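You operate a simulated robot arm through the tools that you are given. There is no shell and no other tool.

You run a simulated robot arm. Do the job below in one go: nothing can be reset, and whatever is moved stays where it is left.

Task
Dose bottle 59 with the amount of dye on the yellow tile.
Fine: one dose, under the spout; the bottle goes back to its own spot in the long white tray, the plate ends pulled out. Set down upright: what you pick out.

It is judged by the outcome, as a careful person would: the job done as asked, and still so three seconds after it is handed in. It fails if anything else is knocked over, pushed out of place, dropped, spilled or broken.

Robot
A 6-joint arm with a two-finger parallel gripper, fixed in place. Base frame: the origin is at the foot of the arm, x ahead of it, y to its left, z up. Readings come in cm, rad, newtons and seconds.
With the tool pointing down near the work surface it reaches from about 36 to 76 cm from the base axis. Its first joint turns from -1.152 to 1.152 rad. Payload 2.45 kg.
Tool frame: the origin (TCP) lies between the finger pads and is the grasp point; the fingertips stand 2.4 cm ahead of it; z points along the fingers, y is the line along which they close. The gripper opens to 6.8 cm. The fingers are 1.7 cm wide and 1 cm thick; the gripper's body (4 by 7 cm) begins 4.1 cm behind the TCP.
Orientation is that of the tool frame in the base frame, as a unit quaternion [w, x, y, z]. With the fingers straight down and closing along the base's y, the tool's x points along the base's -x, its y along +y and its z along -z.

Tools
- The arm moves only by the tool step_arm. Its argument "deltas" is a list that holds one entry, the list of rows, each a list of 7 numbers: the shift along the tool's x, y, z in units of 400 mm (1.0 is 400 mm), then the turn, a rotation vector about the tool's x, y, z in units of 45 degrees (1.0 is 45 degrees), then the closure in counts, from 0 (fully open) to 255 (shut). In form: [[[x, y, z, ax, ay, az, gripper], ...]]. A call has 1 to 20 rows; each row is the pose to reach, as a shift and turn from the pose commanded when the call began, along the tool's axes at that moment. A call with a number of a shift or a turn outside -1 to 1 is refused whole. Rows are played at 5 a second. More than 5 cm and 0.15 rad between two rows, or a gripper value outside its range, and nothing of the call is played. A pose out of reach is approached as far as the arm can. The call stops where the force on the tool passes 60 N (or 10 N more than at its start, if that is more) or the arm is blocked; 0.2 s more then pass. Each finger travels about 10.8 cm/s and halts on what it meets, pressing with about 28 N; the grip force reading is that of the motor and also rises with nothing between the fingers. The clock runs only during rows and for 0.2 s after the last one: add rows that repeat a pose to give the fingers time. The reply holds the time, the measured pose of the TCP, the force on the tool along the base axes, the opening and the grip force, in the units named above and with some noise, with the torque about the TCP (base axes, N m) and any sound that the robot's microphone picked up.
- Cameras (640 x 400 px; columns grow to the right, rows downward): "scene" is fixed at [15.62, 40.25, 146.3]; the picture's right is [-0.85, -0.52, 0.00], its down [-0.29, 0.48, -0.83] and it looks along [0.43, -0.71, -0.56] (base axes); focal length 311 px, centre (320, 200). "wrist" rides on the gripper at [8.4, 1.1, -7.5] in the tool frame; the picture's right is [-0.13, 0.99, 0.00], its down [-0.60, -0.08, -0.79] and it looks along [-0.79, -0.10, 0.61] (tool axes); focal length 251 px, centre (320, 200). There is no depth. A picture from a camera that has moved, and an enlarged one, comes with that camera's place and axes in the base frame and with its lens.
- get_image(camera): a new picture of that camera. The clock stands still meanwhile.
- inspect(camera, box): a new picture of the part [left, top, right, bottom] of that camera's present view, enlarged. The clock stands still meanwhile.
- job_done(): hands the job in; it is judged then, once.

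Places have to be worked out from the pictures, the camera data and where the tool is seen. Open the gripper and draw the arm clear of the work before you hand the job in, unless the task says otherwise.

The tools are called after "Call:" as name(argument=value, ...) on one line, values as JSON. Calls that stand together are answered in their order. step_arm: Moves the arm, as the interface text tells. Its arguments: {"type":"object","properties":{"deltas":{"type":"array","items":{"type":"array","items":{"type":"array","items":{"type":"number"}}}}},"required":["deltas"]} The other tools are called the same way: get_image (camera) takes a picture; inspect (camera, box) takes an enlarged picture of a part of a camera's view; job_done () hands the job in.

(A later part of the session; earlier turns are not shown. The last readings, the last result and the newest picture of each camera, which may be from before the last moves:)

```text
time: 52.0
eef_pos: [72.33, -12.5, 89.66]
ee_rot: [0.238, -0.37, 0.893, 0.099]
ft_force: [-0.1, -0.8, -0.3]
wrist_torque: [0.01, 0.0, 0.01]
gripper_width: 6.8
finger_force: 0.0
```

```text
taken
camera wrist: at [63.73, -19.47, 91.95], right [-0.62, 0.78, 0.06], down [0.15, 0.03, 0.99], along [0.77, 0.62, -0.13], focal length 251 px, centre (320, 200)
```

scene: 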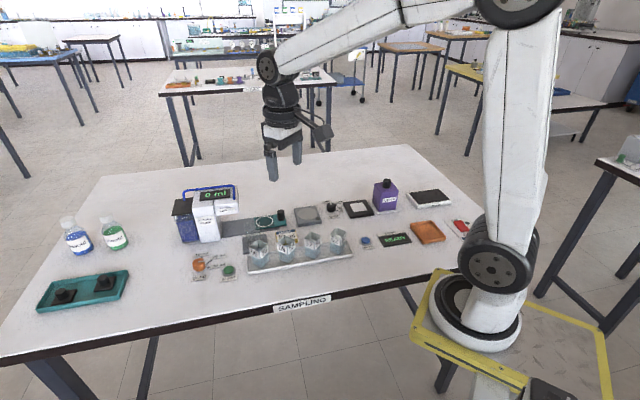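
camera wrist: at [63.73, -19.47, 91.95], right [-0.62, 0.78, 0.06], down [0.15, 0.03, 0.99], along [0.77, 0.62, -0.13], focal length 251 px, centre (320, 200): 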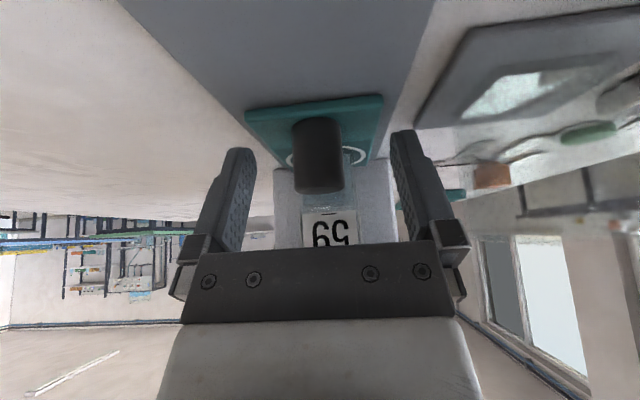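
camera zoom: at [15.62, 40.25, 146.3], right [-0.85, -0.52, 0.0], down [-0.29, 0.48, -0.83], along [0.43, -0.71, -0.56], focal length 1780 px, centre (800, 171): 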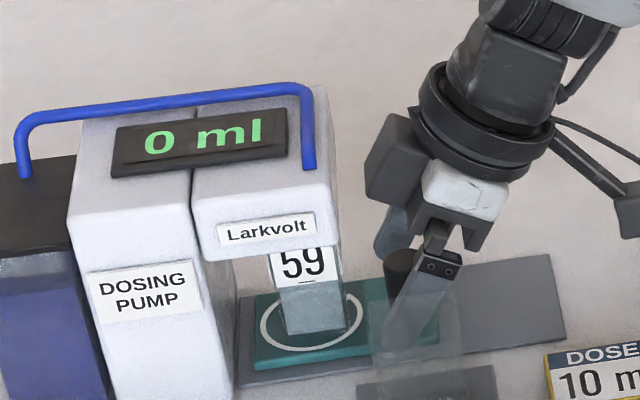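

The plate stays in with the bottle under the spout, and the fingers are open. I'll retreat back and up along the tool axis, clear of knob and overhang.

Call:
step_arm(deltas=[[[0, 0, -0.03, 0, 0, 0, 0], [0, 0, -0.08, 0, 0, 0, 0], [0, 0, -0.15, 0, 0, 0, 0], [0, 0, -0.23, 0, 0, 0, 0], [0, 0, -0.31, 0, 0, 0, 0], [0, 0, -0.39, 0, 0, 0, 0], [0, 0, -0.39, 0, 0, 0, 0]]])

Call:
get_image(camera="wrist")

Call:
inspect(camera="wrist", box=[260, 90, 420, 220])

Call:
inspect(camera="scene", box=[170, 180, 298, 260])

```text
time: 53.6
eef_pos: [66.73, -18.11, 103.3]
ee_rot: [0.239, -0.37, 0.893, 0.099]
ft_force: [-0.5, -0.6, 0.3]
wrist_torque: [-0.02, -0.01, -0.03]
gripper_width: 6.8
finger_force: 0.1
```

```text
taken
camera wrist: at [58.21, -25.06, 105.57], right [-0.62, 0.78, 0.07], down [0.15, 0.03, 0.99], along [0.77, 0.62, -0.13], focal length 251 px, centre (320, 200)
```

wrist: 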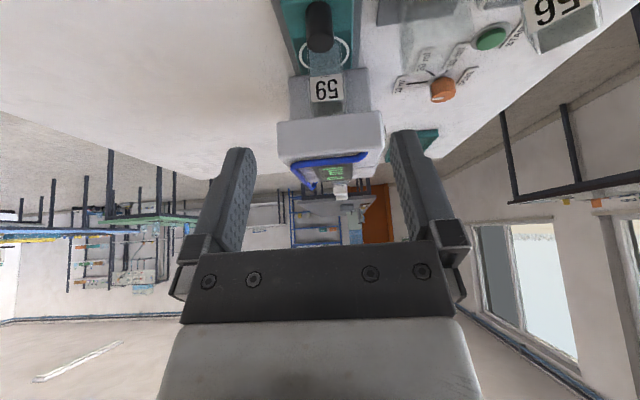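

```text
3.08 times, centred on (340, 155) of wrist
camera zoom: at [58.21, -25.06, 105.57], right [-0.62, 0.78, 0.07], down [0.15, 0.03, 0.99], along [0.77, 0.62, -0.13], focal length 774 px, centre (258, 338)
```

zoom: 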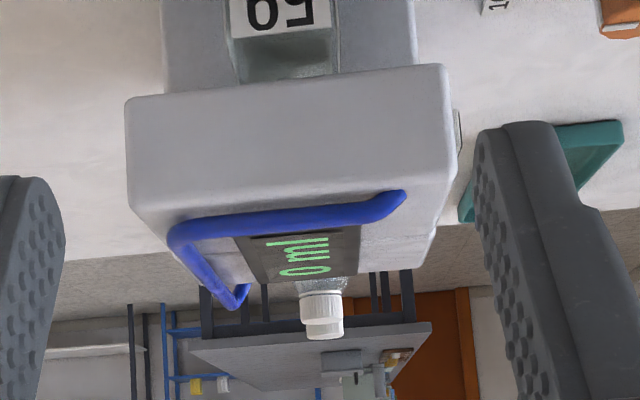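

```text
5.00 times, centred on (234, 220) of scene
camera zoom: at [15.62, 40.25, 146.3], right [-0.85, -0.52, 0.0], down [-0.29, 0.48, -0.83], along [0.43, -0.71, -0.56], focal length 1557 px, centre (750, 100)
```

zoom: 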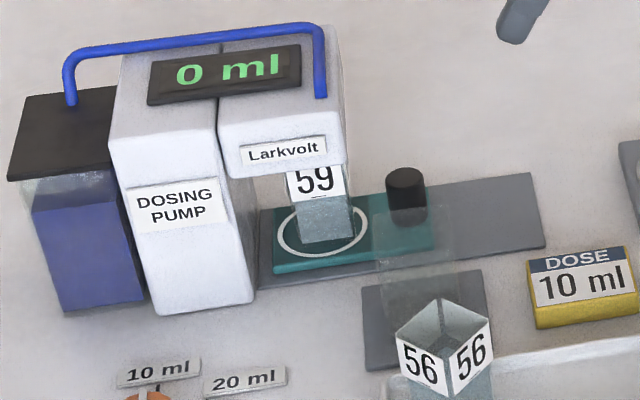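

The bottle stands under the spout with the display still at 0 ml. I'll return the tool to vertical while rising a little, then go over to START.

Call:
step_arm(deltas=[[[-0.01, 0, -0.0173, 0, 0.13, 0, 0], [-0.02, 0, -0.0346, 0, 0.26, 0, 0], [-0.03, 0, -0.052, 0, 0.39, 0, 0], [-0.04, 0, -0.0693, 0, 0.53, 0, 0], [-0.05, 0, -0.0866, 0, 0.6667, 0, 0], [-0.05, 0, -0.0866, 0, 0.6667, 0, 0]]])

```text
time: 55.0
eef_pos: [66.83, -18.08, 107.23]
ee_rot: [0.0, -0.383, 0.924, 0.0]
ft_force: [0.3, 0.6, 0.2]
wrist_torque: [0.02, -0.01, -0.03]
gripper_width: 6.78
finger_force: 0.1
```

Call:
step_arm(deltas=[[[-0.04, 0.075, 0, 0, 0, 0.14, 255], [-0.08, 0.15, 0, 0, 0, 0.28, 255], [-0.12, 0.226, 0, 0, 0, 0.43, 255], [-0.165, 0.302, 0, 0, 0, 0.57, 255], [-0.206, 0.378, 0, 0, 0, 0.71, 255], [-0.247, 0.453, 0.02, 0, 0, 0.86, 255], [-0.288, 0.529, 0.05, 0, 0, 1.0, 255], [-0.288, 0.529, 0.08, 0, 0, 1.0, 255], [-0.288, 0.529, 0.08, 0, 0, 1.0, 255]]])

Call:
get_image(camera="wrist")

Call:
inspect(camera="wrist", box=[240, 40, 400, 140])

```text
time: 57.0
eef_pos: [59.85, 5.13, 104.09]
ee_rot: [0.001, -0.001, 1.0, 0.0]
ft_force: [-0.5, 0.8, -0.2]
wrist_torque: [-0.01, 0.02, -0.01]
gripper_width: 0.02
finger_force: 23.3
```

```text
taken
camera wrist: at [51.45, 6.25, 111.64], right [0.13, 0.99, 0.0], down [0.6, -0.08, 0.79], along [0.79, -0.1, -0.61], focal length 251 px, centre (320, 200)
```

wrist: 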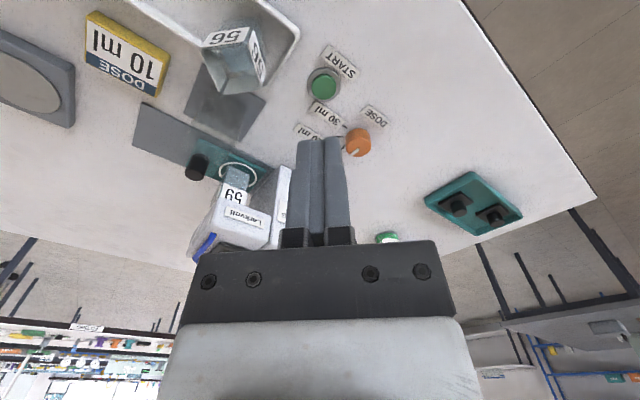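

```text
4.00 times, centred on (320, 90) of wrist
camera zoom: at [51.45, 6.25, 111.64], right [0.13, 0.99, 0.0], down [0.6, -0.08, 0.79], along [0.79, -0.1, -0.61], focal length 1006 px, centre (320, 640)
```

zoom: 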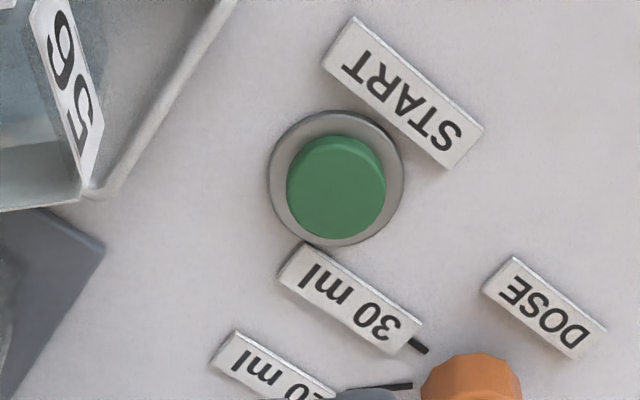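

START is centred at about (64.95, 5.0). With the fingers closed I'll move over it and come down to about 3 cm above it.

Call:
step_arm(deltas=[[[-0.064, -0.002, 0.05, 0, 0, 0, 255], [-0.1275, -0.003, 0.1, 0, 0, 0, 255], [-0.1275, -0.003, 0.18, 0, 0, 0, 255], [-0.1275, -0.003, 0.26, 0, 0, 0, 255], [-0.1275, -0.003, 0.31, 0, 0, 0, 255], [-0.1275, -0.003, 0.31, 0, 0, 0, 255]]])

Call:
get_image(camera="wrist")

Call:
inspect(camera="scene", box=[180, 220, 276, 290])

```text
time: 58.4
eef_pos: [64.93, 4.97, 91.53]
ee_rot: [0.0, -0.001, 1.0, 0.0]
ft_force: [-1.2, -0.4, -0.3]
wrist_torque: [0.0, -0.01, 0.01]
gripper_width: 0.0
finger_force: 23.5
```

```text
taken
camera wrist: at [56.6, 6.23, 99.12], right [0.13, 0.99, 0.0], down [0.6, -0.08, 0.79], along [0.79, -0.1, -0.61], focal length 251 px, centre (320, 200)
```

wrist: 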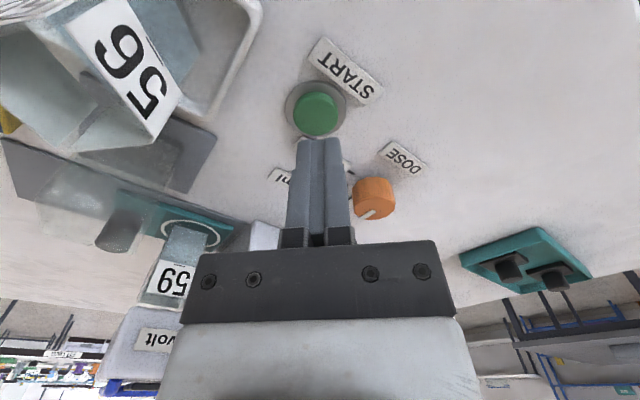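

```text
5.71 times, centred on (228, 255) of scene
camera zoom: at [15.62, 40.25, 146.3], right [-0.85, -0.52, 0.0], down [-0.29, 0.48, -0.83], along [0.43, -0.71, -0.56], focal length 1780 px, centre (846, -114)
```

zoom: 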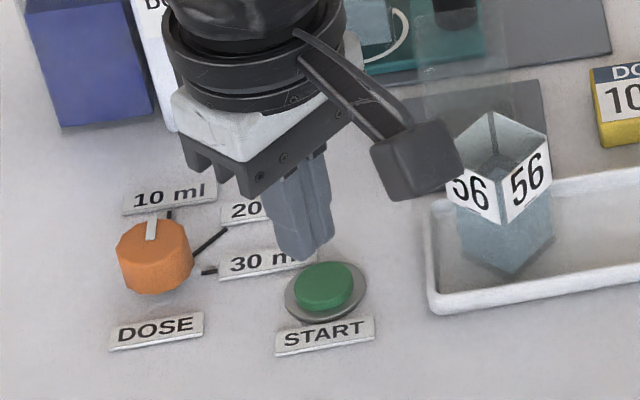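

The button is about 3 mm nearer and 2 mm right of my tool axis; I'll trim that and lower to just above it, then press in small steps.

Call:
step_arm(deltas=[[[0.006, -0.004, 0.015, 0, 0, 0, 255], [0.006, -0.004, 0.03, 0, 0, 0, 255], [0.006, -0.004, 0.038, 0, 0, 0, 255], [0.006, -0.004, 0.038, 0, 0, 0, 255]]])

Call:
inspect(camera="scene", box=[200, 240, 264, 290])

Call:
inspect(camera="wrist", box=[260, 80, 380, 180])

```text
time: 59.4
eef_pos: [64.73, 4.91, 90.08]
ee_rot: [0.0, 0.0, 1.0, 0.0]
ft_force: [0.4, -1.0, 0.5]
wrist_torque: [0.01, 0.02, -0.03]
gripper_width: 0.01
finger_force: 23.7
```

```text
8.00 times, centred on (232, 265) of scene
camera zoom: at [15.62, 40.25, 146.3], right [-0.85, -0.52, 0.0], down [-0.29, 0.48, -0.83], along [0.43, -0.71, -0.56], focal length 2492 px, centre (1024, -320)
```

zoom: 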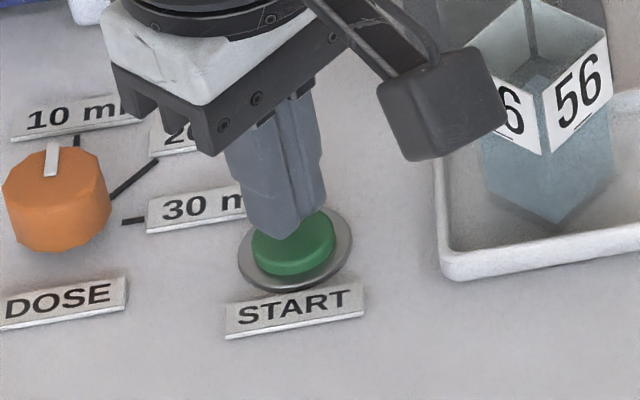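

```text
4.00 times, centred on (320, 130) of wrist
camera zoom: at [56.39, 6.03, 97.58], right [0.13, 0.99, 0.0], down [0.6, -0.08, 0.79], along [0.79, -0.1, -0.61], focal length 1006 px, centre (320, 480)
```

zoom: 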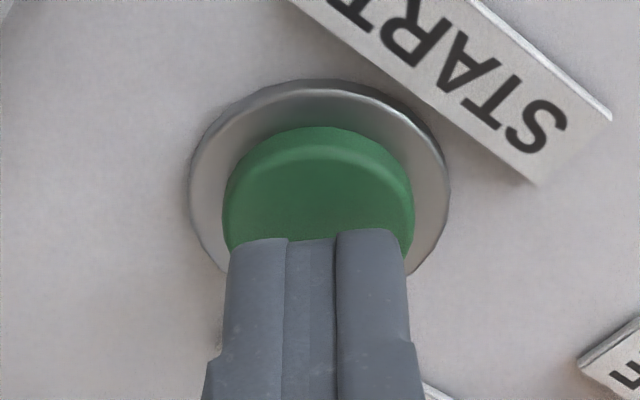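

The closed fingertips are right above the button, about 1 cm up. I'll lower 0.6 cm, then press in 2 mm steps watching force, sound and display.

Call:
step_arm(deltas=[[[0, 0, 0.0075, 0, 0, 0, 255], [0, 0, 0.015, 0, 0, 0, 255], [0, 0, 0.015, 0, 0, 0, 255]]])

```text
time: 60.2
eef_pos: [64.78, 5.04, 89.37]
ee_rot: [0.0, 0.001, 1.0, -0.001]
ft_force: [-0.2, 0.8, 0.7]
wrist_torque: [0.04, 0.02, -0.01]
gripper_width: 0.0
finger_force: 23.9
```

Call:
step_arm(deltas=[[[0, 0, 0.004, 0, 0, 0, 255], [0, 0, 0.008, 0, 0, 0, 255], [0, 0, 0.008, 0, 0, 0, 255]]])

Call:
inspect(camera="wrist", box=[260, 80, 380, 180])

```text
time: 61.0
eef_pos: [64.73, 4.91, 89.1]
ee_rot: [0.0, 0.001, 1.0, 0.001]
ft_force: [-0.7, 0.3, 0.9]
wrist_torque: [0.03, 0.1, -0.02]
gripper_width: 0.03
finger_force: 24.0
```

```text
4.00 times, centred on (320, 130) of wrist
camera zoom: at [56.41, 6.03, 96.63], right [0.13, 0.99, 0.0], down [0.6, -0.08, 0.79], along [0.79, -0.1, -0.61], focal length 1006 px, centre (320, 480)
```

zoom: 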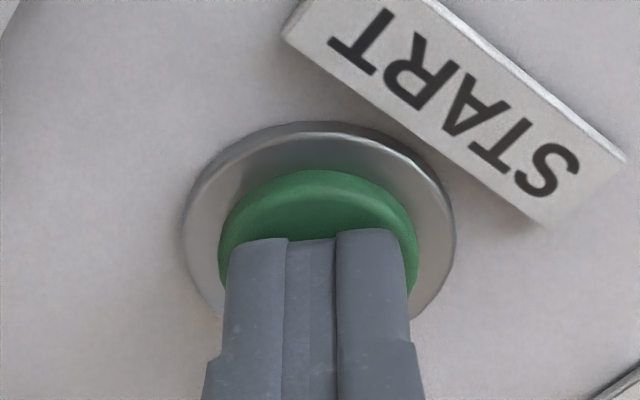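

The tips are almost touching. I'll press on in small steps.

Call:
step_arm(deltas=[[[0, 0, 0.003, 0, 0, 0, 255], [0, 0, 0.005, 0, 0, 0, 255], [0, 0, 0.005, 0, 0, 0, 255]]])

```text
time: 61.8
eef_pos: [64.73, 4.9, 88.81]
ee_rot: [0.001, 0.0, 1.0, 0.0]
ft_force: [1.0, -0.4, 2.1]
wrist_torque: [-0.04, -0.02, 0.03]
gripper_width: 0.0
finger_force: 23.3
heard: click
```

I heard a click. I'll check the pump display and the bottle before doing anything more.

Call:
inspect(camera="scene", box=[170, 180, 298, 260])

Call:
inspect(camera="scene", box=[200, 240, 264, 290])

```text
5.00 times, centred on (234, 220) of scene
camera zoom: at [15.62, 40.25, 146.3], right [-0.85, -0.52, 0.0], down [-0.29, 0.48, -0.83], along [0.43, -0.71, -0.56], focal length 1557 px, centre (750, 100)
```

zoom: 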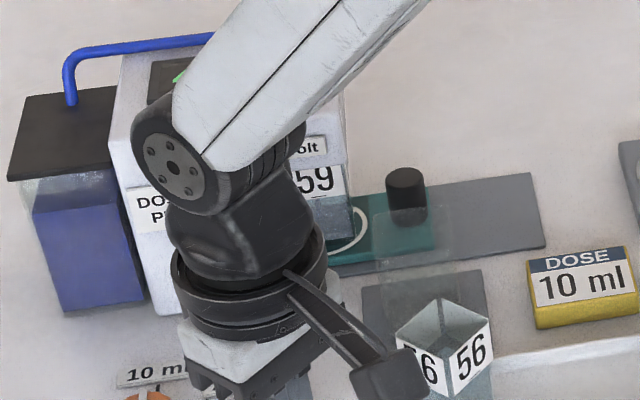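

```text
8.00 times, centred on (232, 265) of scene
camera zoom: at [15.62, 40.25, 146.3], right [-0.85, -0.52, 0.0], down [-0.29, 0.48, -0.83], along [0.43, -0.71, -0.56], focal length 2492 px, centre (1024, -320)
```

zoom: 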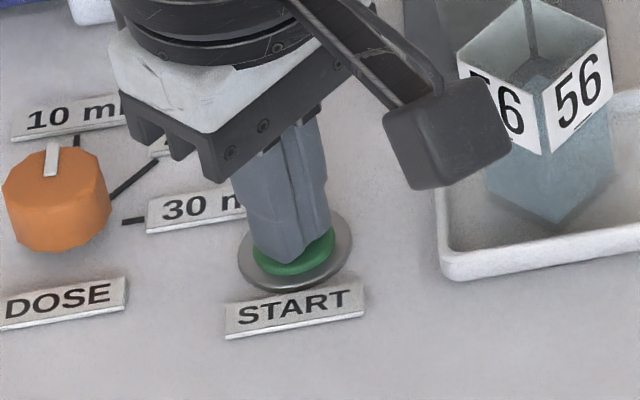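

The button is down and clicked once. The arm blocks the display, so I'll lift straight up off the button and look.

Call:
step_arm(deltas=[[[0, 0, -0.03, 0, 0, 0, 255], [0, 0, -0.1, 0, 0, 0, 255], [0, 0, -0.2, 0, 0, 0, 255], [0.05, 0, -0.3, 0, 0, 0, 255], [0.1, 0, -0.4, 0, 0, 0, 255], [0.2, 0, -0.45, 0, 0, 0, 255], [0.3, 0, -0.45, 0, 0, 0, 255]]])

Call:
inspect(camera="scene", box=[170, 180, 298, 260])

Call:
get_image(camera="wrist")

```text
time: 63.4
eef_pos: [52.71, 4.55, 106.71]
ee_rot: [0.001, 0.001, 1.0, 0.0]
ft_force: [-0.2, 0.3, -0.7]
wrist_torque: [-0.01, 0.02, 0.01]
gripper_width: 0.0
finger_force: 23.4
```

```text
5.00 times, centred on (234, 220) of scene
camera zoom: at [15.62, 40.25, 146.3], right [-0.85, -0.52, 0.0], down [-0.29, 0.48, -0.83], along [0.43, -0.71, -0.56], focal length 1557 px, centre (750, 100)
```

zoom: 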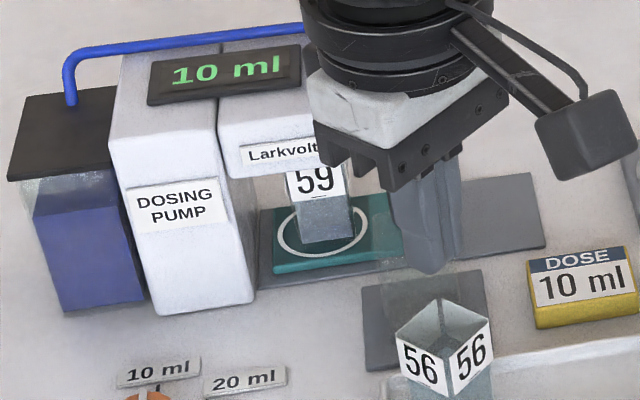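

```text
taken
camera wrist: at [44.41, 5.84, 114.34], right [0.13, 0.99, 0.0], down [0.6, -0.08, 0.79], along [0.79, -0.1, -0.61], focal length 251 px, centre (320, 200)
```

wrist: 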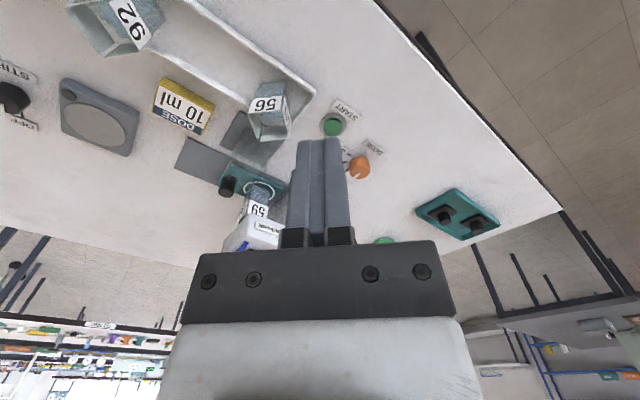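

The display now shows 10 ml. I'll zoom in on the bottle to see whether the dye has gone in and the flow has finished.

Call:
inspect(camera="scene", box=[215, 203, 255, 235])

Call:
step_arm(deltas=[[[0.01, 0, -0.02, 0, 0, 0, 255], [0.02, 0, -0.04, 0, 0, 0, 255], [0.02, 0, -0.04, 0, 0, 0, 255], [0.02, 0, -0.04, 0, 0, 0, 255], [0.02, 0, -0.04, 0, 0, 0, 255], [0.02, 0, -0.04, 0, 0, 0, 255], [0.02, 0, -0.04, 0, 0, 0, 255], [0.02, 0, -0.04, 0, 0, 0, 255], [0.02, 0, -0.04, 0, 0, 0, 255], [0.02, 0, -0.04, 0, 0, 0, 255], [0.02, 0, -0.04, 0, 0, 0, 255], [0.02, 0, -0.04, 0, 0, 0, 255], [0.02, 0, -0.04, 0, 0, 0, 255], [0.02, 0, -0.04, 0, 0, 0, 255], [0.02, 0, -0.04, 0, 0, 0, 255]]])

Call:
inspect(camera="scene", box=[170, 180, 298, 260])

Call:
inspect(camera="scene", box=[215, 203, 255, 235])

```text
12.50 times, centred on (235, 219) of scene
camera zoom: at [15.62, 40.25, 146.3], right [-0.85, -0.52, 0.0], down [-0.29, 0.48, -0.83], along [0.43, -0.71, -0.56], focal length 3893 px, centre (1382, -38)
```

zoom: 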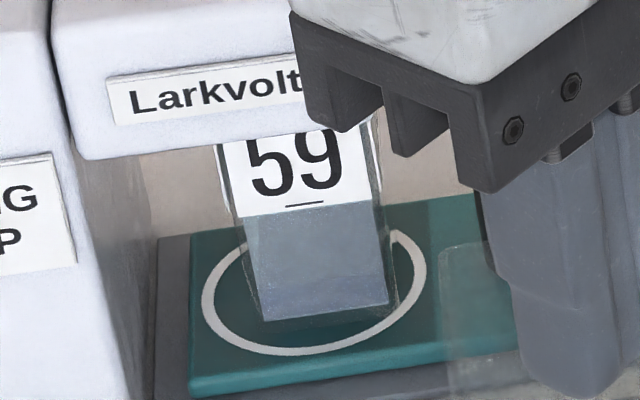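

```text
time: 66.6
eef_pos: [52.15, 4.66, 108.44]
ee_rot: [0.0, -0.001, 1.0, 0.0]
ft_force: [0.6, 0.4, 0.2]
wrist_torque: [0.03, -0.02, -0.01]
gripper_width: 0.0
finger_force: 23.6
```

```text
5.00 times, centred on (234, 220) of scene
camera zoom: at [15.62, 40.25, 146.3], right [-0.85, -0.52, 0.0], down [-0.29, 0.48, -0.83], along [0.43, -0.71, -0.56], focal length 1557 px, centre (750, 100)
```

zoom: 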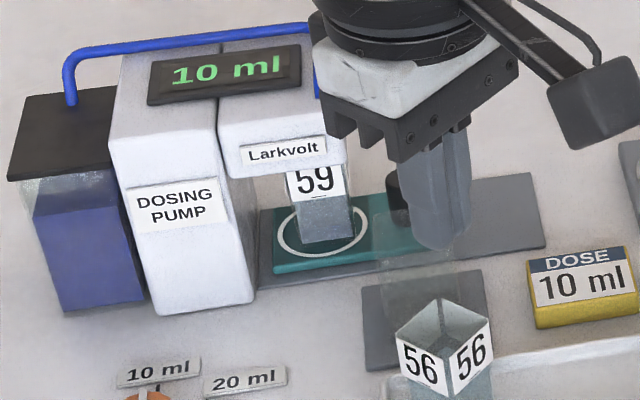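

```text
12.50 times, centred on (235, 219) of scene
camera zoom: at [15.62, 40.25, 146.3], right [-0.85, -0.52, 0.0], down [-0.29, 0.48, -0.83], along [0.43, -0.71, -0.56], focal length 3893 px, centre (1382, -38)
```

zoom: 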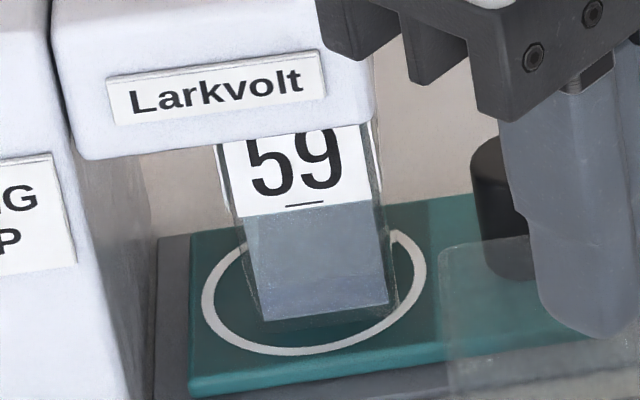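

The display holds at 10 ml and the liquid in bottle 59 has turned bluer, so one dose is in. I'll open the gripper and return to the pose behind the knob.

Call:
step_arm(deltas=[[[-0.046, -0.071, 0.0, 0, 0, -0.125, 0], [-0.0915, -0.142, 0.0, 0, 0, -0.25, 0], [-0.137, -0.213, 0.0, 0, 0, -0.375, 0], [-0.183, -0.285, 0.01, 0, 0, -0.5, 0], [-0.229, -0.356, 0.02, 0, 0, -0.625, 0], [-0.275, -0.427, 0.03, 0, 0, -0.75, 0], [-0.32, -0.498, 0.03, 0, 0, -0.875, 0], [-0.366, -0.569, 0.03, 0, 0, -1.0, 0], [-0.366, -0.569, 0.03, 0, 0, -1.0, 0]]])

Call:
inspect(camera="scene", box=[170, 180, 298, 260])

```text
time: 68.6
eef_pos: [66.47, -17.97, 107.47]
ee_rot: [-0.001, -0.384, 0.923, 0.0]
ft_force: [-0.7, 0.0, -0.5]
wrist_torque: [-0.01, 0.02, -0.01]
gripper_width: 6.8
finger_force: 0.1
```

```text
5.00 times, centred on (234, 220) of scene
camera zoom: at [15.63, 40.25, 146.3], right [-0.85, -0.52, 0.0], down [-0.29, 0.48, -0.83], along [0.43, -0.71, -0.56], focal length 1557 px, centre (750, 100)
```

zoom: 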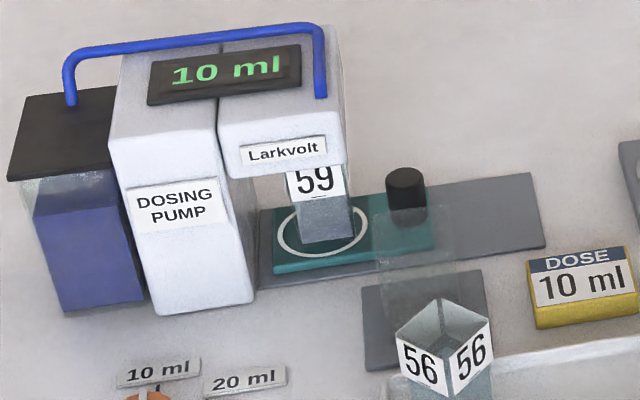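

Call:
step_arm(deltas=[[[0, 0, 0.02, 0, -0.13, 0, 0], [0, 0, 0.04, 0, -0.26, 0, 0], [0, 0, 0.06, 0, -0.39, 0, 0], [0, 0, 0.08, 0, -0.53, 0, 0], [0, 0, 0.1, 0, -0.6667, 0, 0], [0, 0, 0.1, 0, -0.6667, 0, 0]]])

Call:
get_image(camera="wrist")

Call:
inspect(camera="wrist", box=[240, 0, 400, 120])

```text
time: 70.0
eef_pos: [66.63, -18.0, 103.34]
ee_rot: [0.24, -0.369, 0.892, 0.098]
ft_force: [0.0, 0.7, -0.1]
wrist_torque: [0.01, 0.02, 0.0]
gripper_width: 6.82
finger_force: 0.0
```

```text
taken
camera wrist: at [58.13, -24.93, 105.68], right [-0.62, 0.78, 0.06], down [0.14, 0.03, 0.99], along [0.77, 0.62, -0.13], focal length 251 px, centre (320, 200)
```

wrist: 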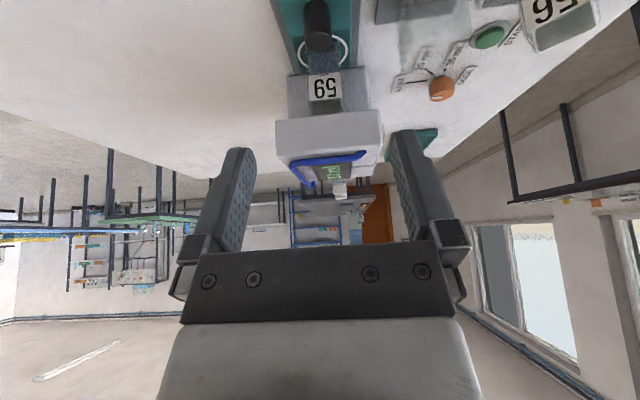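

```text
3.33 times, centred on (320, 60) of wrist
camera zoom: at [58.13, -24.93, 105.68], right [-0.62, 0.78, 0.06], down [0.14, 0.03, 0.99], along [0.77, 0.62, -0.13], focal length 838 px, centre (320, 667)
```

zoom: 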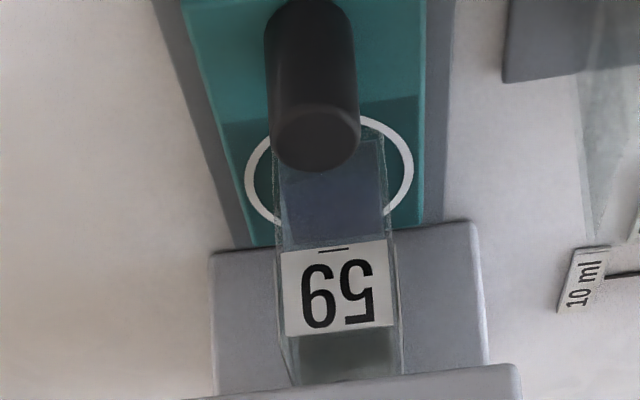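

The liquid under the spout is now clearly blue and the knob is where I left it. I'll advance along the tool axis back to the gripping pose around the knob.

Call:
step_arm(deltas=[[[0, -0.0035, 0.08, 0, 0, 0, 0], [0, -0.0035, 0.16, 0, 0, 0, 0], [0, -0.0035, 0.24, 0, 0, 0, 0], [0, -0.0035, 0.31, 0, 0, 0, 0], [0, -0.0035, 0.36, 0, 0, 0, 0], [0, -0.0035, 0.388, 0, 0, 0, 0], [0, -0.0035, 0.388, 0, 0, 0, 0]]])

Call:
inspect(camera="wrist", box=[220, 80, 420, 220])

Call:
inspect(camera="scene", box=[180, 170, 292, 240])

```text
time: 71.6
eef_pos: [72.24, -12.59, 90.01]
ee_rot: [0.239, -0.37, 0.892, 0.099]
ft_force: [-0.7, 0.2, -0.6]
wrist_torque: [0.02, 0.0, 0.01]
gripper_width: 6.75
finger_force: 0.1
```

```text
2.86 times, centred on (320, 150) of wrist
camera zoom: at [63.71, -19.47, 92.29], right [-0.62, 0.78, 0.06], down [0.14, 0.03, 0.99], along [0.77, 0.62, -0.13], focal length 718 px, centre (320, 343)
```

zoom: 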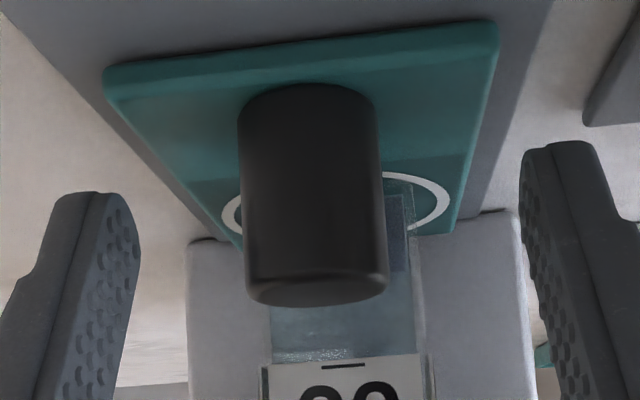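

```text
5.71 times, centred on (236, 205) of scene
camera zoom: at [15.62, 40.25, 146.3], right [-0.85, -0.52, 0.0], down [-0.29, 0.48, -0.83], along [0.43, -0.71, -0.56], focal length 1780 px, centre (800, 171)
```

zoom: 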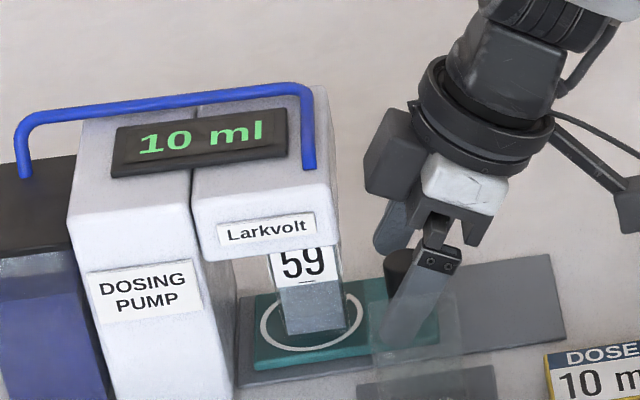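

The knob is back between the fingers. I'll drop 3 mm and close on it.

Call:
step_arm(deltas=[[[0.0038, -0.001, 0.0065, 0, 0, 0, 0], [0.0038, -0.001, 0.0065, 0, 0, 0, 120], [0.0038, -0.001, 0.0065, 0, 0, 0, 255], [0.0038, -0.001, 0.0065, 0, 0, 0, 255], [0.0038, -0.001, 0.0065, 0, 0, 0, 255]]])

Call:
inspect(camera="wrist", box=[220, 80, 420, 220])

```text
time: 72.8
eef_pos: [72.26, -12.48, 89.61]
ee_rot: [0.239, -0.369, 0.893, 0.099]
ft_force: [-0.6, 1.2, 0.0]
wrist_torque: [0.2, -0.19, 0.04]
gripper_width: 2.16
finger_force: 38.5
```

```text
2.86 times, centred on (320, 150) of wrist
camera zoom: at [63.75, -19.49, 91.95], right [-0.62, 0.78, 0.06], down [0.15, 0.03, 0.99], along [0.77, 0.62, -0.13], focal length 718 px, centre (320, 343)
```

zoom: 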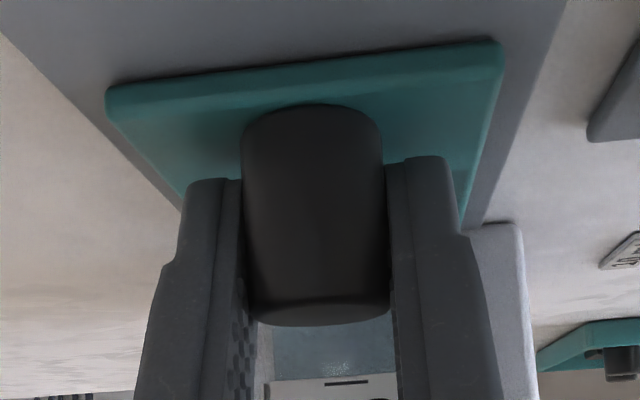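

The knob is gripped with negligible side force. I'll pull the plate out slowly, 4.2 cm first.

Call:
step_arm(deltas=[[[0.00217, 0, -0.00125, 0, 0, 0, 255], [0.0065, 0, -0.00375, 0, 0, 0, 255], [0.013, 0, -0.0075, 0, 0, 0, 255], [0.0195, 0, -0.01125, 0, 0, 0, 255], [0.026, 0, -0.015, 0, 0, 0, 255], [0.0325, 0, -0.01875, 0, 0, 0, 255], [0.039, 0, -0.0225, 0, 0, 0, 255], [0.0455, 0, -0.02625, 0, 0, 0, 255], [0.052, 0, -0.03, 0, 0, 0, 255], [0.0585, 0, -0.03375, 0, 0, 0, 255], [0.065, 0, -0.0375, 0, 0, 0, 255], [0.0715, 0, -0.04125, 0, 0, 0, 255], [0.078, 0, -0.045, 0, 0, 0, 255], [0.0844, 0, -0.04875, 0, 0, 0, 255], [0.0888, 0, -0.05125, 0, 0, 0, 255], [0.091, 0, -0.0525, 0, 0, 0, 255], [0.091, 0, -0.0525, 0, 0, 0, 255]]])

Call:
inspect(camera="scene", box=[180, 170, 308, 250])

```text
time: 76.4
eef_pos: [69.24, -15.55, 89.59]
ee_rot: [0.239, -0.37, 0.892, 0.098]
ft_force: [0.7, -0.9, 5.7]
wrist_torque: [-0.24, 0.35, 0.23]
gripper_width: 2.15
finger_force: 39.3
```

```text
5.00 times, centred on (244, 210) of scene
camera zoom: at [15.61, 40.26, 146.3], right [-0.85, -0.52, 0.0], down [-0.29, 0.48, -0.83], along [0.43, -0.71, -0.56], focal length 1557 px, centre (700, 150)
```

zoom: 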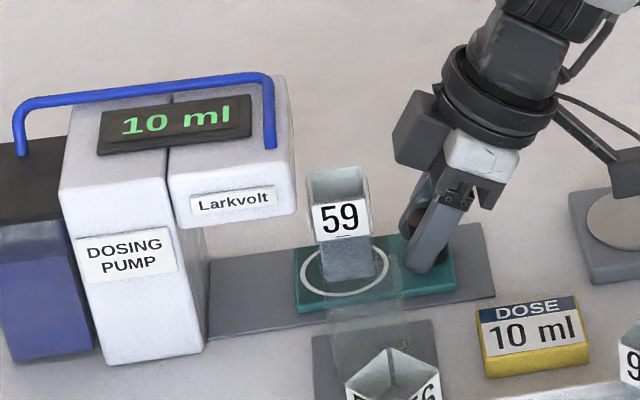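

The plate came 4.2 cm with the bottle upright and no drag. I'll pull another 3.8 cm.

Call:
step_arm(deltas=[[[0.00217, 0, -0.00125, 0, 0, 0, 255], [0.0065, 0, -0.00375, 0, 0, 0, 255], [0.013, 0, -0.0075, 0, 0, 0, 255], [0.0195, 0, -0.01125, 0, 0, 0, 255], [0.026, 0, -0.015, 0, 0, 0, 255], [0.0325, 0, -0.01875, 0, 0, 0, 255], [0.039, 0, -0.0225, 0, 0, 0, 255], [0.0455, 0, -0.02625, 0, 0, 0, 255], [0.052, 0, -0.03, 0, 0, 0, 255], [0.0585, 0, -0.03375, 0, 0, 0, 255], [0.065, 0, -0.0375, 0, 0, 0, 255], [0.0715, 0, -0.04125, 0, 0, 0, 255], [0.0758, 0, -0.04375, 0, 0, 0, 255], [0.08, 0, -0.0462, 0, 0, 0, 255], [0.0823, 0, -0.0475, 0, 0, 0, 255], [0.0823, 0, -0.0475, 0, 0, 0, 255]]])

Call:
inspect(camera="scene", box=[190, 170, 318, 250])

```text
time: 79.8
eef_pos: [66.56, -18.25, 89.58]
ee_rot: [0.239, -0.37, 0.892, 0.099]
ft_force: [-0.5, 1.6, 11.7]
wrist_torque: [0.56, -0.6, 0.09]
gripper_width: 2.21
finger_force: 38.3
```

```text
5.00 times, centred on (254, 210) of scene
camera zoom: at [15.59, 40.26, 146.3], right [-0.85, -0.52, 0.0], down [-0.29, 0.48, -0.83], along [0.43, -0.71, -0.56], focal length 1557 px, centre (650, 150)
```

zoom: 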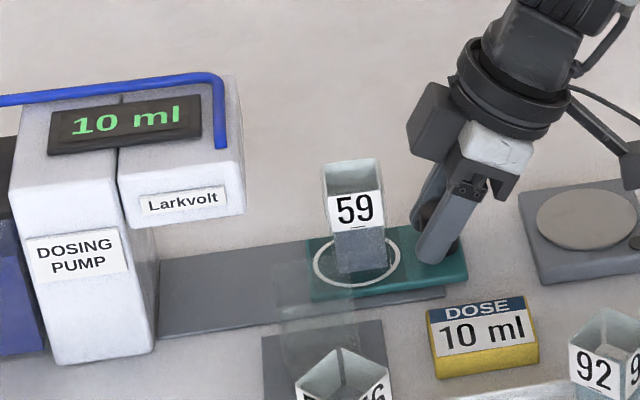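

About 1.1 cm remains to the plate's original pulled-out place. I'll pull that slowly, easing up 1 mm.

Call:
step_arm(deltas=[[[-0.00125, 0, -0.00217, 0, 0, 0, 255], [0.001, 0, -0.0034, 0, 0, 0, 255], [0.0053, 0, -0.0059, 0, 0, 0, 255], [0.0096, 0, -0.0084, 0, 0, 0, 255], [0.014, 0, -0.0109, 0, 0, 0, 255], [0.0183, 0, -0.0134, 0, 0, 0, 255], [0.0215, 0, -0.0153, 0, 0, 0, 255], [0.0237, 0, -0.0165, 0, 0, 0, 255], [0.0237, 0, -0.0165, 0, 0, 0, 255]]])

Call:
inspect(camera="scene", box=[190, 170, 318, 250])

```text
time: 81.8
eef_pos: [65.95, -18.93, 89.65]
ee_rot: [0.239, -0.37, 0.892, 0.099]
ft_force: [27.4, 4.6, -9.9]
wrist_torque: [-0.37, 0.07, 0.1]
gripper_width: 2.17
finger_force: 38.6
```

```text
5.00 times, centred on (254, 210) of scene
camera zoom: at [15.71, 40.26, 146.29], right [-0.85, -0.52, 0.0], down [-0.29, 0.48, -0.83], along [0.43, -0.71, -0.56], focal length 1557 px, centre (650, 150)
```

zoom: 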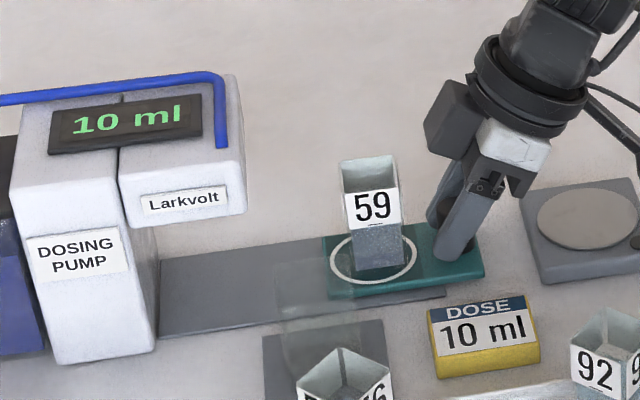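

The rail force is 23 N against the pull and the ring is back at its original place, so the plate is fully out. I'll ease off, open the fingers and retreat.

Call:
step_arm(deltas=[[[-0.003, 0, 0.00173, 0, 0, 0, 255], [-0.005, 0, 0.0029, 0, 0, 0, 255], [-0.005, 0, 0.0029, 0, 0, 0, 255]]])

```text
time: 82.6
eef_pos: [65.93, -18.81, 89.66]
ee_rot: [0.238, -0.369, 0.893, 0.1]
ft_force: [11.7, -2.0, -2.9]
wrist_torque: [0.73, -0.63, 0.09]
gripper_width: 2.17
finger_force: 38.4
```

Call:
step_arm(deltas=[[[0, 0, 0, 0, 0, 0, 160], [0, 0, 0, 0, 0, 0, 120], [0, 0, 0, 0, 0, 0, 60], [0, 0, 0, 0, 0, 0, 0], [0, 0, 0, 0, 0, 0, 0], [0, 0, -0.03, 0, 0, 0, 0], [0, 0, -0.08, 0, 0, 0, 0], [0, 0, -0.15, 0, 0, 0, 0], [0, 0, -0.23, 0, 0, 0, 0], [0, 0, -0.31, 0, 0, 0, 0], [0, 0, -0.31, 0, 0, 0, 0]]])

Call:
inspect(camera="scene", box=[190, 180, 318, 260])

Call:
get_image(camera="wrist")

```text
time: 85.0
eef_pos: [61.67, -23.32, 100.48]
ee_rot: [0.238, -0.369, 0.893, 0.1]
ft_force: [0.4, 0.1, 0.5]
wrist_torque: [0.0, -0.01, 0.03]
gripper_width: 6.8
finger_force: 0.0
```

```text
5.00 times, centred on (254, 220) of scene
camera zoom: at [15.62, 40.25, 146.3], right [-0.85, -0.52, 0.0], down [-0.29, 0.48, -0.83], along [0.43, -0.71, -0.56], focal length 1557 px, centre (650, 100)
```

zoom: 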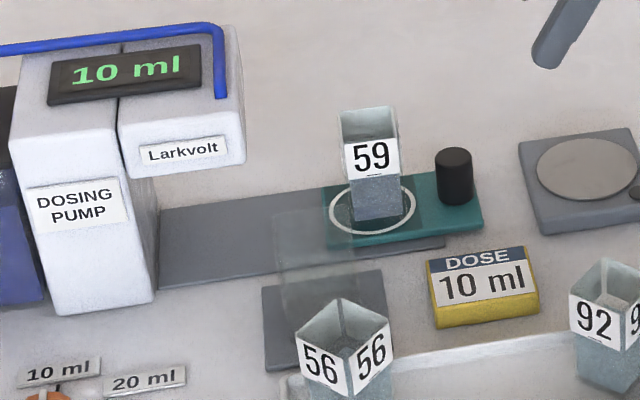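

```text
taken
camera wrist: at [53.04, -30.34, 102.78], right [-0.62, 0.78, 0.07], down [0.15, 0.03, 0.99], along [0.77, 0.62, -0.13], focal length 251 px, centre (320, 200)
```

wrist: 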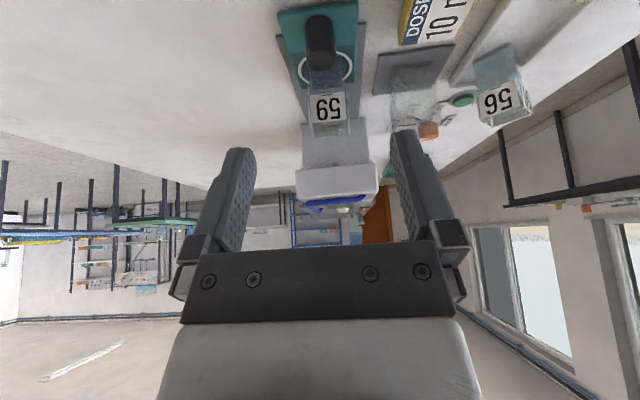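

The plate is out and bottle 59 stands exactly where it was. I'll bring the tool vertical again while rising.

Call:
step_arm(deltas=[[[-0.015, 0, -0.026, 0, 0.13, 0, 0], [-0.03, 0, -0.052, 0, 0.26, 0, 0], [-0.045, 0, -0.078, 0, 0.39, 0, 0], [-0.06, 0, -0.104, 0, 0.53, 0, 0], [-0.075, 0, -0.13, 0, 0.6667, 0, 0], [-0.075, 0, -0.13, 0, 0.6667, 0, 0]]])

```text
time: 86.4
eef_pos: [61.44, -23.31, 106.49]
ee_rot: [-0.001, -0.383, 0.924, -0.001]
ft_force: [-0.5, -0.3, 0.3]
wrist_torque: [0.0, 0.0, -0.03]
gripper_width: 6.82
finger_force: 0.0
```

Call:
step_arm(deltas=[[[-0.07, 0, 0, 0, 0, 0, 0], [-0.14, 0, 0, 0, 0, 0, 0], [-0.21, 0, 0, 0, 0, 0, 0], [-0.2775, 0, 0.03, 0, 0, 0, 0], [-0.2775, 0, 0.06, 0, 0, 0, 0], [-0.2775, 0, 0.06, 0, 0, 0, 0]]])

Call:
inspect(camera="wrist", box=[248, 0, 408, 120])

```text
time: 87.8
eef_pos: [69.4, -15.4, 103.91]
ee_rot: [0.0, -0.383, 0.924, 0.0]
ft_force: [0.2, -0.2, -0.4]
wrist_torque: [0.0, 0.0, -0.02]
gripper_width: 6.79
finger_force: 0.0
```

```text
3.33 times, centred on (328, 60) of wrist
camera zoom: at [62.64, -20.49, 111.51], right [-0.61, 0.79, 0.0], down [0.48, 0.37, 0.79], along [0.63, 0.48, -0.61], focal length 838 px, centre (293, 667)
```

zoom: 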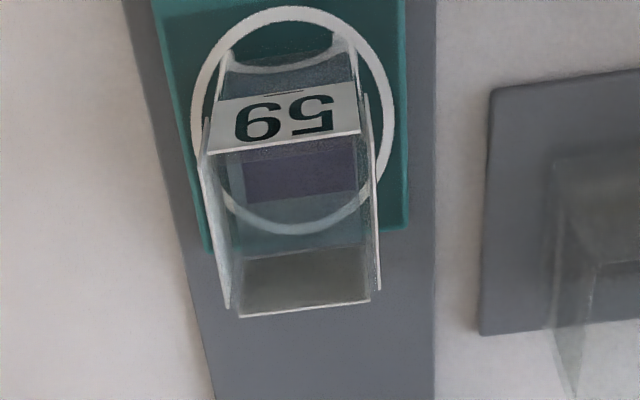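

The bottle is under the gripper just as when I released it. I'll descend around it with open fingers to the same height and check before closing.

Call:
step_arm(deltas=[[[0, -0.0025, 0.07, 0, 0, 0, 0], [0, -0.0025, 0.14, 0, 0, 0, 0], [0, -0.0025, 0.2, 0, 0, 0, 0], [0, -0.0025, 0.25, 0, 0, 0, 0], [0, -0.0025, 0.28, 0, 0, 0, 0], [0, -0.0025, 0.297, 0, 0, 0, 0], [0, -0.0025, 0.297, 0, 0, 0, 0]]])

Call:
inspect(camera="wrist", box=[200, 50, 440, 240])

Call:
inspect(camera="scene", box=[200, 160, 312, 240])

```text
time: 89.4
eef_pos: [69.36, -15.54, 92.09]
ee_rot: [0.0, -0.382, 0.924, 0.0]
ft_force: [0.2, -0.6, -0.7]
wrist_torque: [0.02, -0.01, 0.0]
gripper_width: 6.83
finger_force: 0.0
```

```text
2.11 times, centred on (320, 145) of wrist
camera zoom: at [62.71, -20.52, 99.67], right [-0.61, 0.79, 0.0], down [0.48, 0.37, 0.79], along [0.63, 0.48, -0.61], focal length 529 px, centre (320, 316)
```

zoom: 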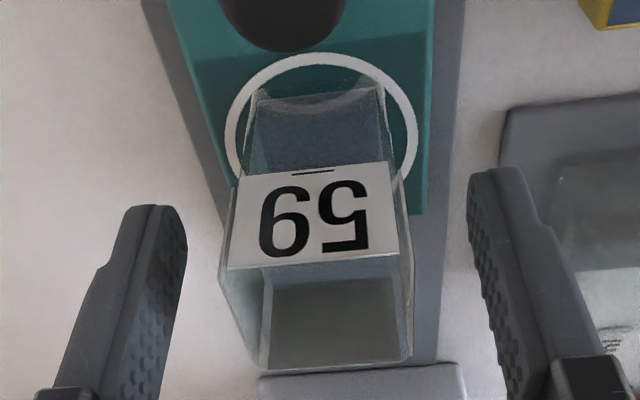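

```text
5.00 times, centred on (256, 200) of scene
camera zoom: at [15.62, 40.25, 146.3], right [-0.85, -0.52, 0.0], down [-0.29, 0.48, -0.83], along [0.43, -0.71, -0.56], focal length 1557 px, centre (640, 200)
```

zoom: 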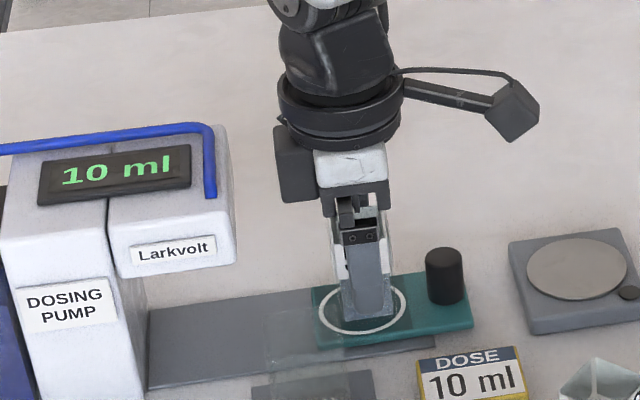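

The bottle is centred to about 1 mm; I'll trim and close on it gently.

Call:
step_arm(deltas=[[[0, 0.0025, 0.0025, 0, 0, 0, 0], [0, 0.0025, 0.0025, 0, 0, 0, 80], [0, 0.0025, 0.0025, 0, 0, 0, 255], [0, 0.0025, 0.0025, 0, 0, 0, 255], [0, 0.0025, 0.0025, 0, 0, 0, 255]]])

Call:
inspect(camera="wrist", box=[220, 80, 420, 245])

```text
time: 90.6
eef_pos: [69.39, -15.36, 92.01]
ee_rot: [0.0, -0.382, 0.924, 0.0]
ft_force: [0.6, -0.5, -0.4]
wrist_torque: [-0.03, 0.04, -0.04]
gripper_width: 3.32
finger_force: 27.7
```

```text
2.42 times, centred on (320, 162) of wrist
camera zoom: at [62.67, -20.49, 99.56], right [-0.61, 0.79, 0.0], down [0.48, 0.37, 0.79], along [0.63, 0.48, -0.61], focal length 610 px, centre (320, 291)
```

zoom: 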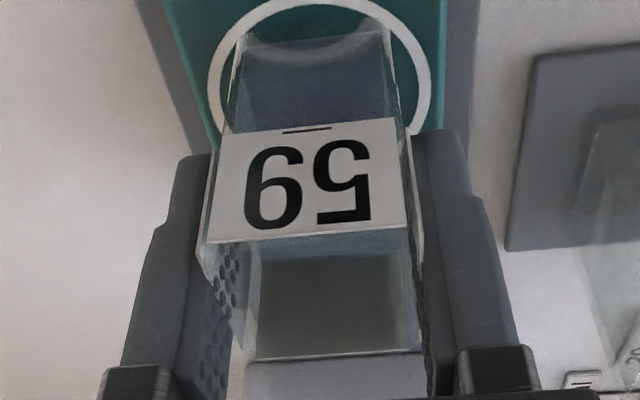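

The grip is at 3.32 cm with the bottle sitting in the gripper just as at first. I'll lift it straight up, slowly at first.

Call:
step_arm(deltas=[[[0, 0, -0.005, 0, 0, 0, 255], [0, 0, -0.02, 0, 0, 0, 255], [0, 0, -0.05, 0, 0, 0, 255], [0, 0, -0.09, 0, 0, 0, 255], [0, 0, -0.14, 0, 0, 0, 255], [0, 0, -0.2, 0, 0, 0, 255], [0, 0, -0.25, 0, 0, 0, 255], [0, 0, -0.28, 0, 0, 0, 255], [0, 0, -0.295, 0, 0, 0, 255], [0, 0, -0.295, 0, 0, 0, 255]]])

Call:
inspect(camera="scene", box=[170, 130, 330, 250])

```text
time: 92.8
eef_pos: [69.53, -15.4, 103.86]
ee_rot: [0.0, -0.383, 0.924, 0.0]
ft_force: [0.5, -0.4, -0.3]
wrist_torque: [0.0, -0.01, -0.02]
gripper_width: 3.34
finger_force: 28.5
```

```text
3.33 times, centred on (250, 190) of scene
camera zoom: at [15.62, 40.25, 146.3], right [-0.85, -0.52, 0.0], down [-0.29, 0.48, -0.83], along [0.43, -0.71, -0.56], focal length 1038 px, centre (553, 233)
```

zoom: 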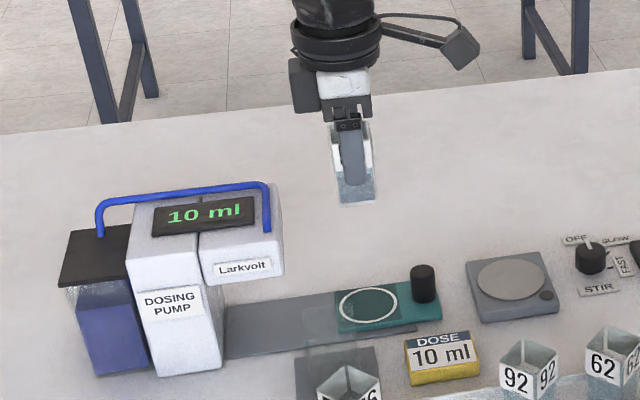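

The bottle is up and level. I'll carry it back above its own spot in the tray, turning the tool back to its original orientation.

Call:
step_arm(deltas=[[[0.0053, 0.0213, 0, 0, 0, 0.05, 255], [0.0158, 0.064, 0, 0, 0, 0.15, 255], [0.0284, 0.1152, 0, 0, 0, 0.27, 255], [0.0421, 0.1707, 0, 0, 0, 0.4, 255], [0.0558, 0.2262, 0, 0, 0, 0.53, 255], [0.0695, 0.2816, 0, 0, 0, 0.66, 255], [0.0821, 0.3328, 0, 0, 0, 0.78, 255], [0.0927, 0.3755, 0, 0, 0, 0.88, 255], [0.1011, 0.4096, 0, 0, 0, 0.96, 255], [0.1053, 0.4267, 0, 0, 0, 1.0, 255], [0.1053, 0.4267, 0, 0, 0, 1.0, 255], [0.1053, 0.4267, 0, 0, 0, 1.0, 255]]])

Call:
get_image(camera="wrist")

Call:
inspect(camera="scene", box=[210, 150, 370, 290])

```text
time: 95.4
eef_pos: [54.45, -6.32, 103.76]
ee_rot: [0.0, 0.0, 1.0, 0.0]
ft_force: [0.7, -0.3, -0.1]
wrist_torque: [-0.02, 0.0, 0.01]
gripper_width: 3.32
finger_force: 28.2
```

```text
taken
camera wrist: at [46.04, -5.09, 111.29], right [0.13, 0.99, 0.0], down [0.6, -0.08, 0.79], along [0.79, -0.1, -0.61], focal length 251 px, centre (320, 200)
```

wrist: 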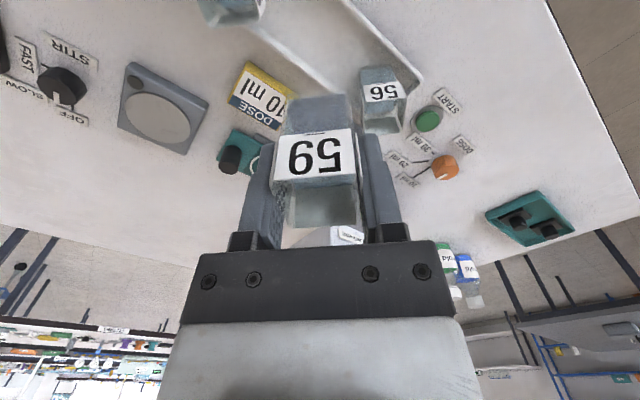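

```text
2.86 times, centred on (290, 220) of scene
camera zoom: at [15.62, 40.25, 146.3], right [-0.85, -0.52, 0.0], down [-0.29, 0.48, -0.83], along [0.43, -0.71, -0.56], focal length 890 px, centre (406, 143)
```

zoom: 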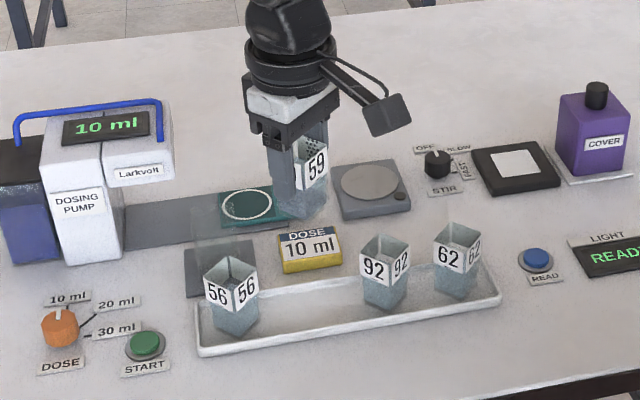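

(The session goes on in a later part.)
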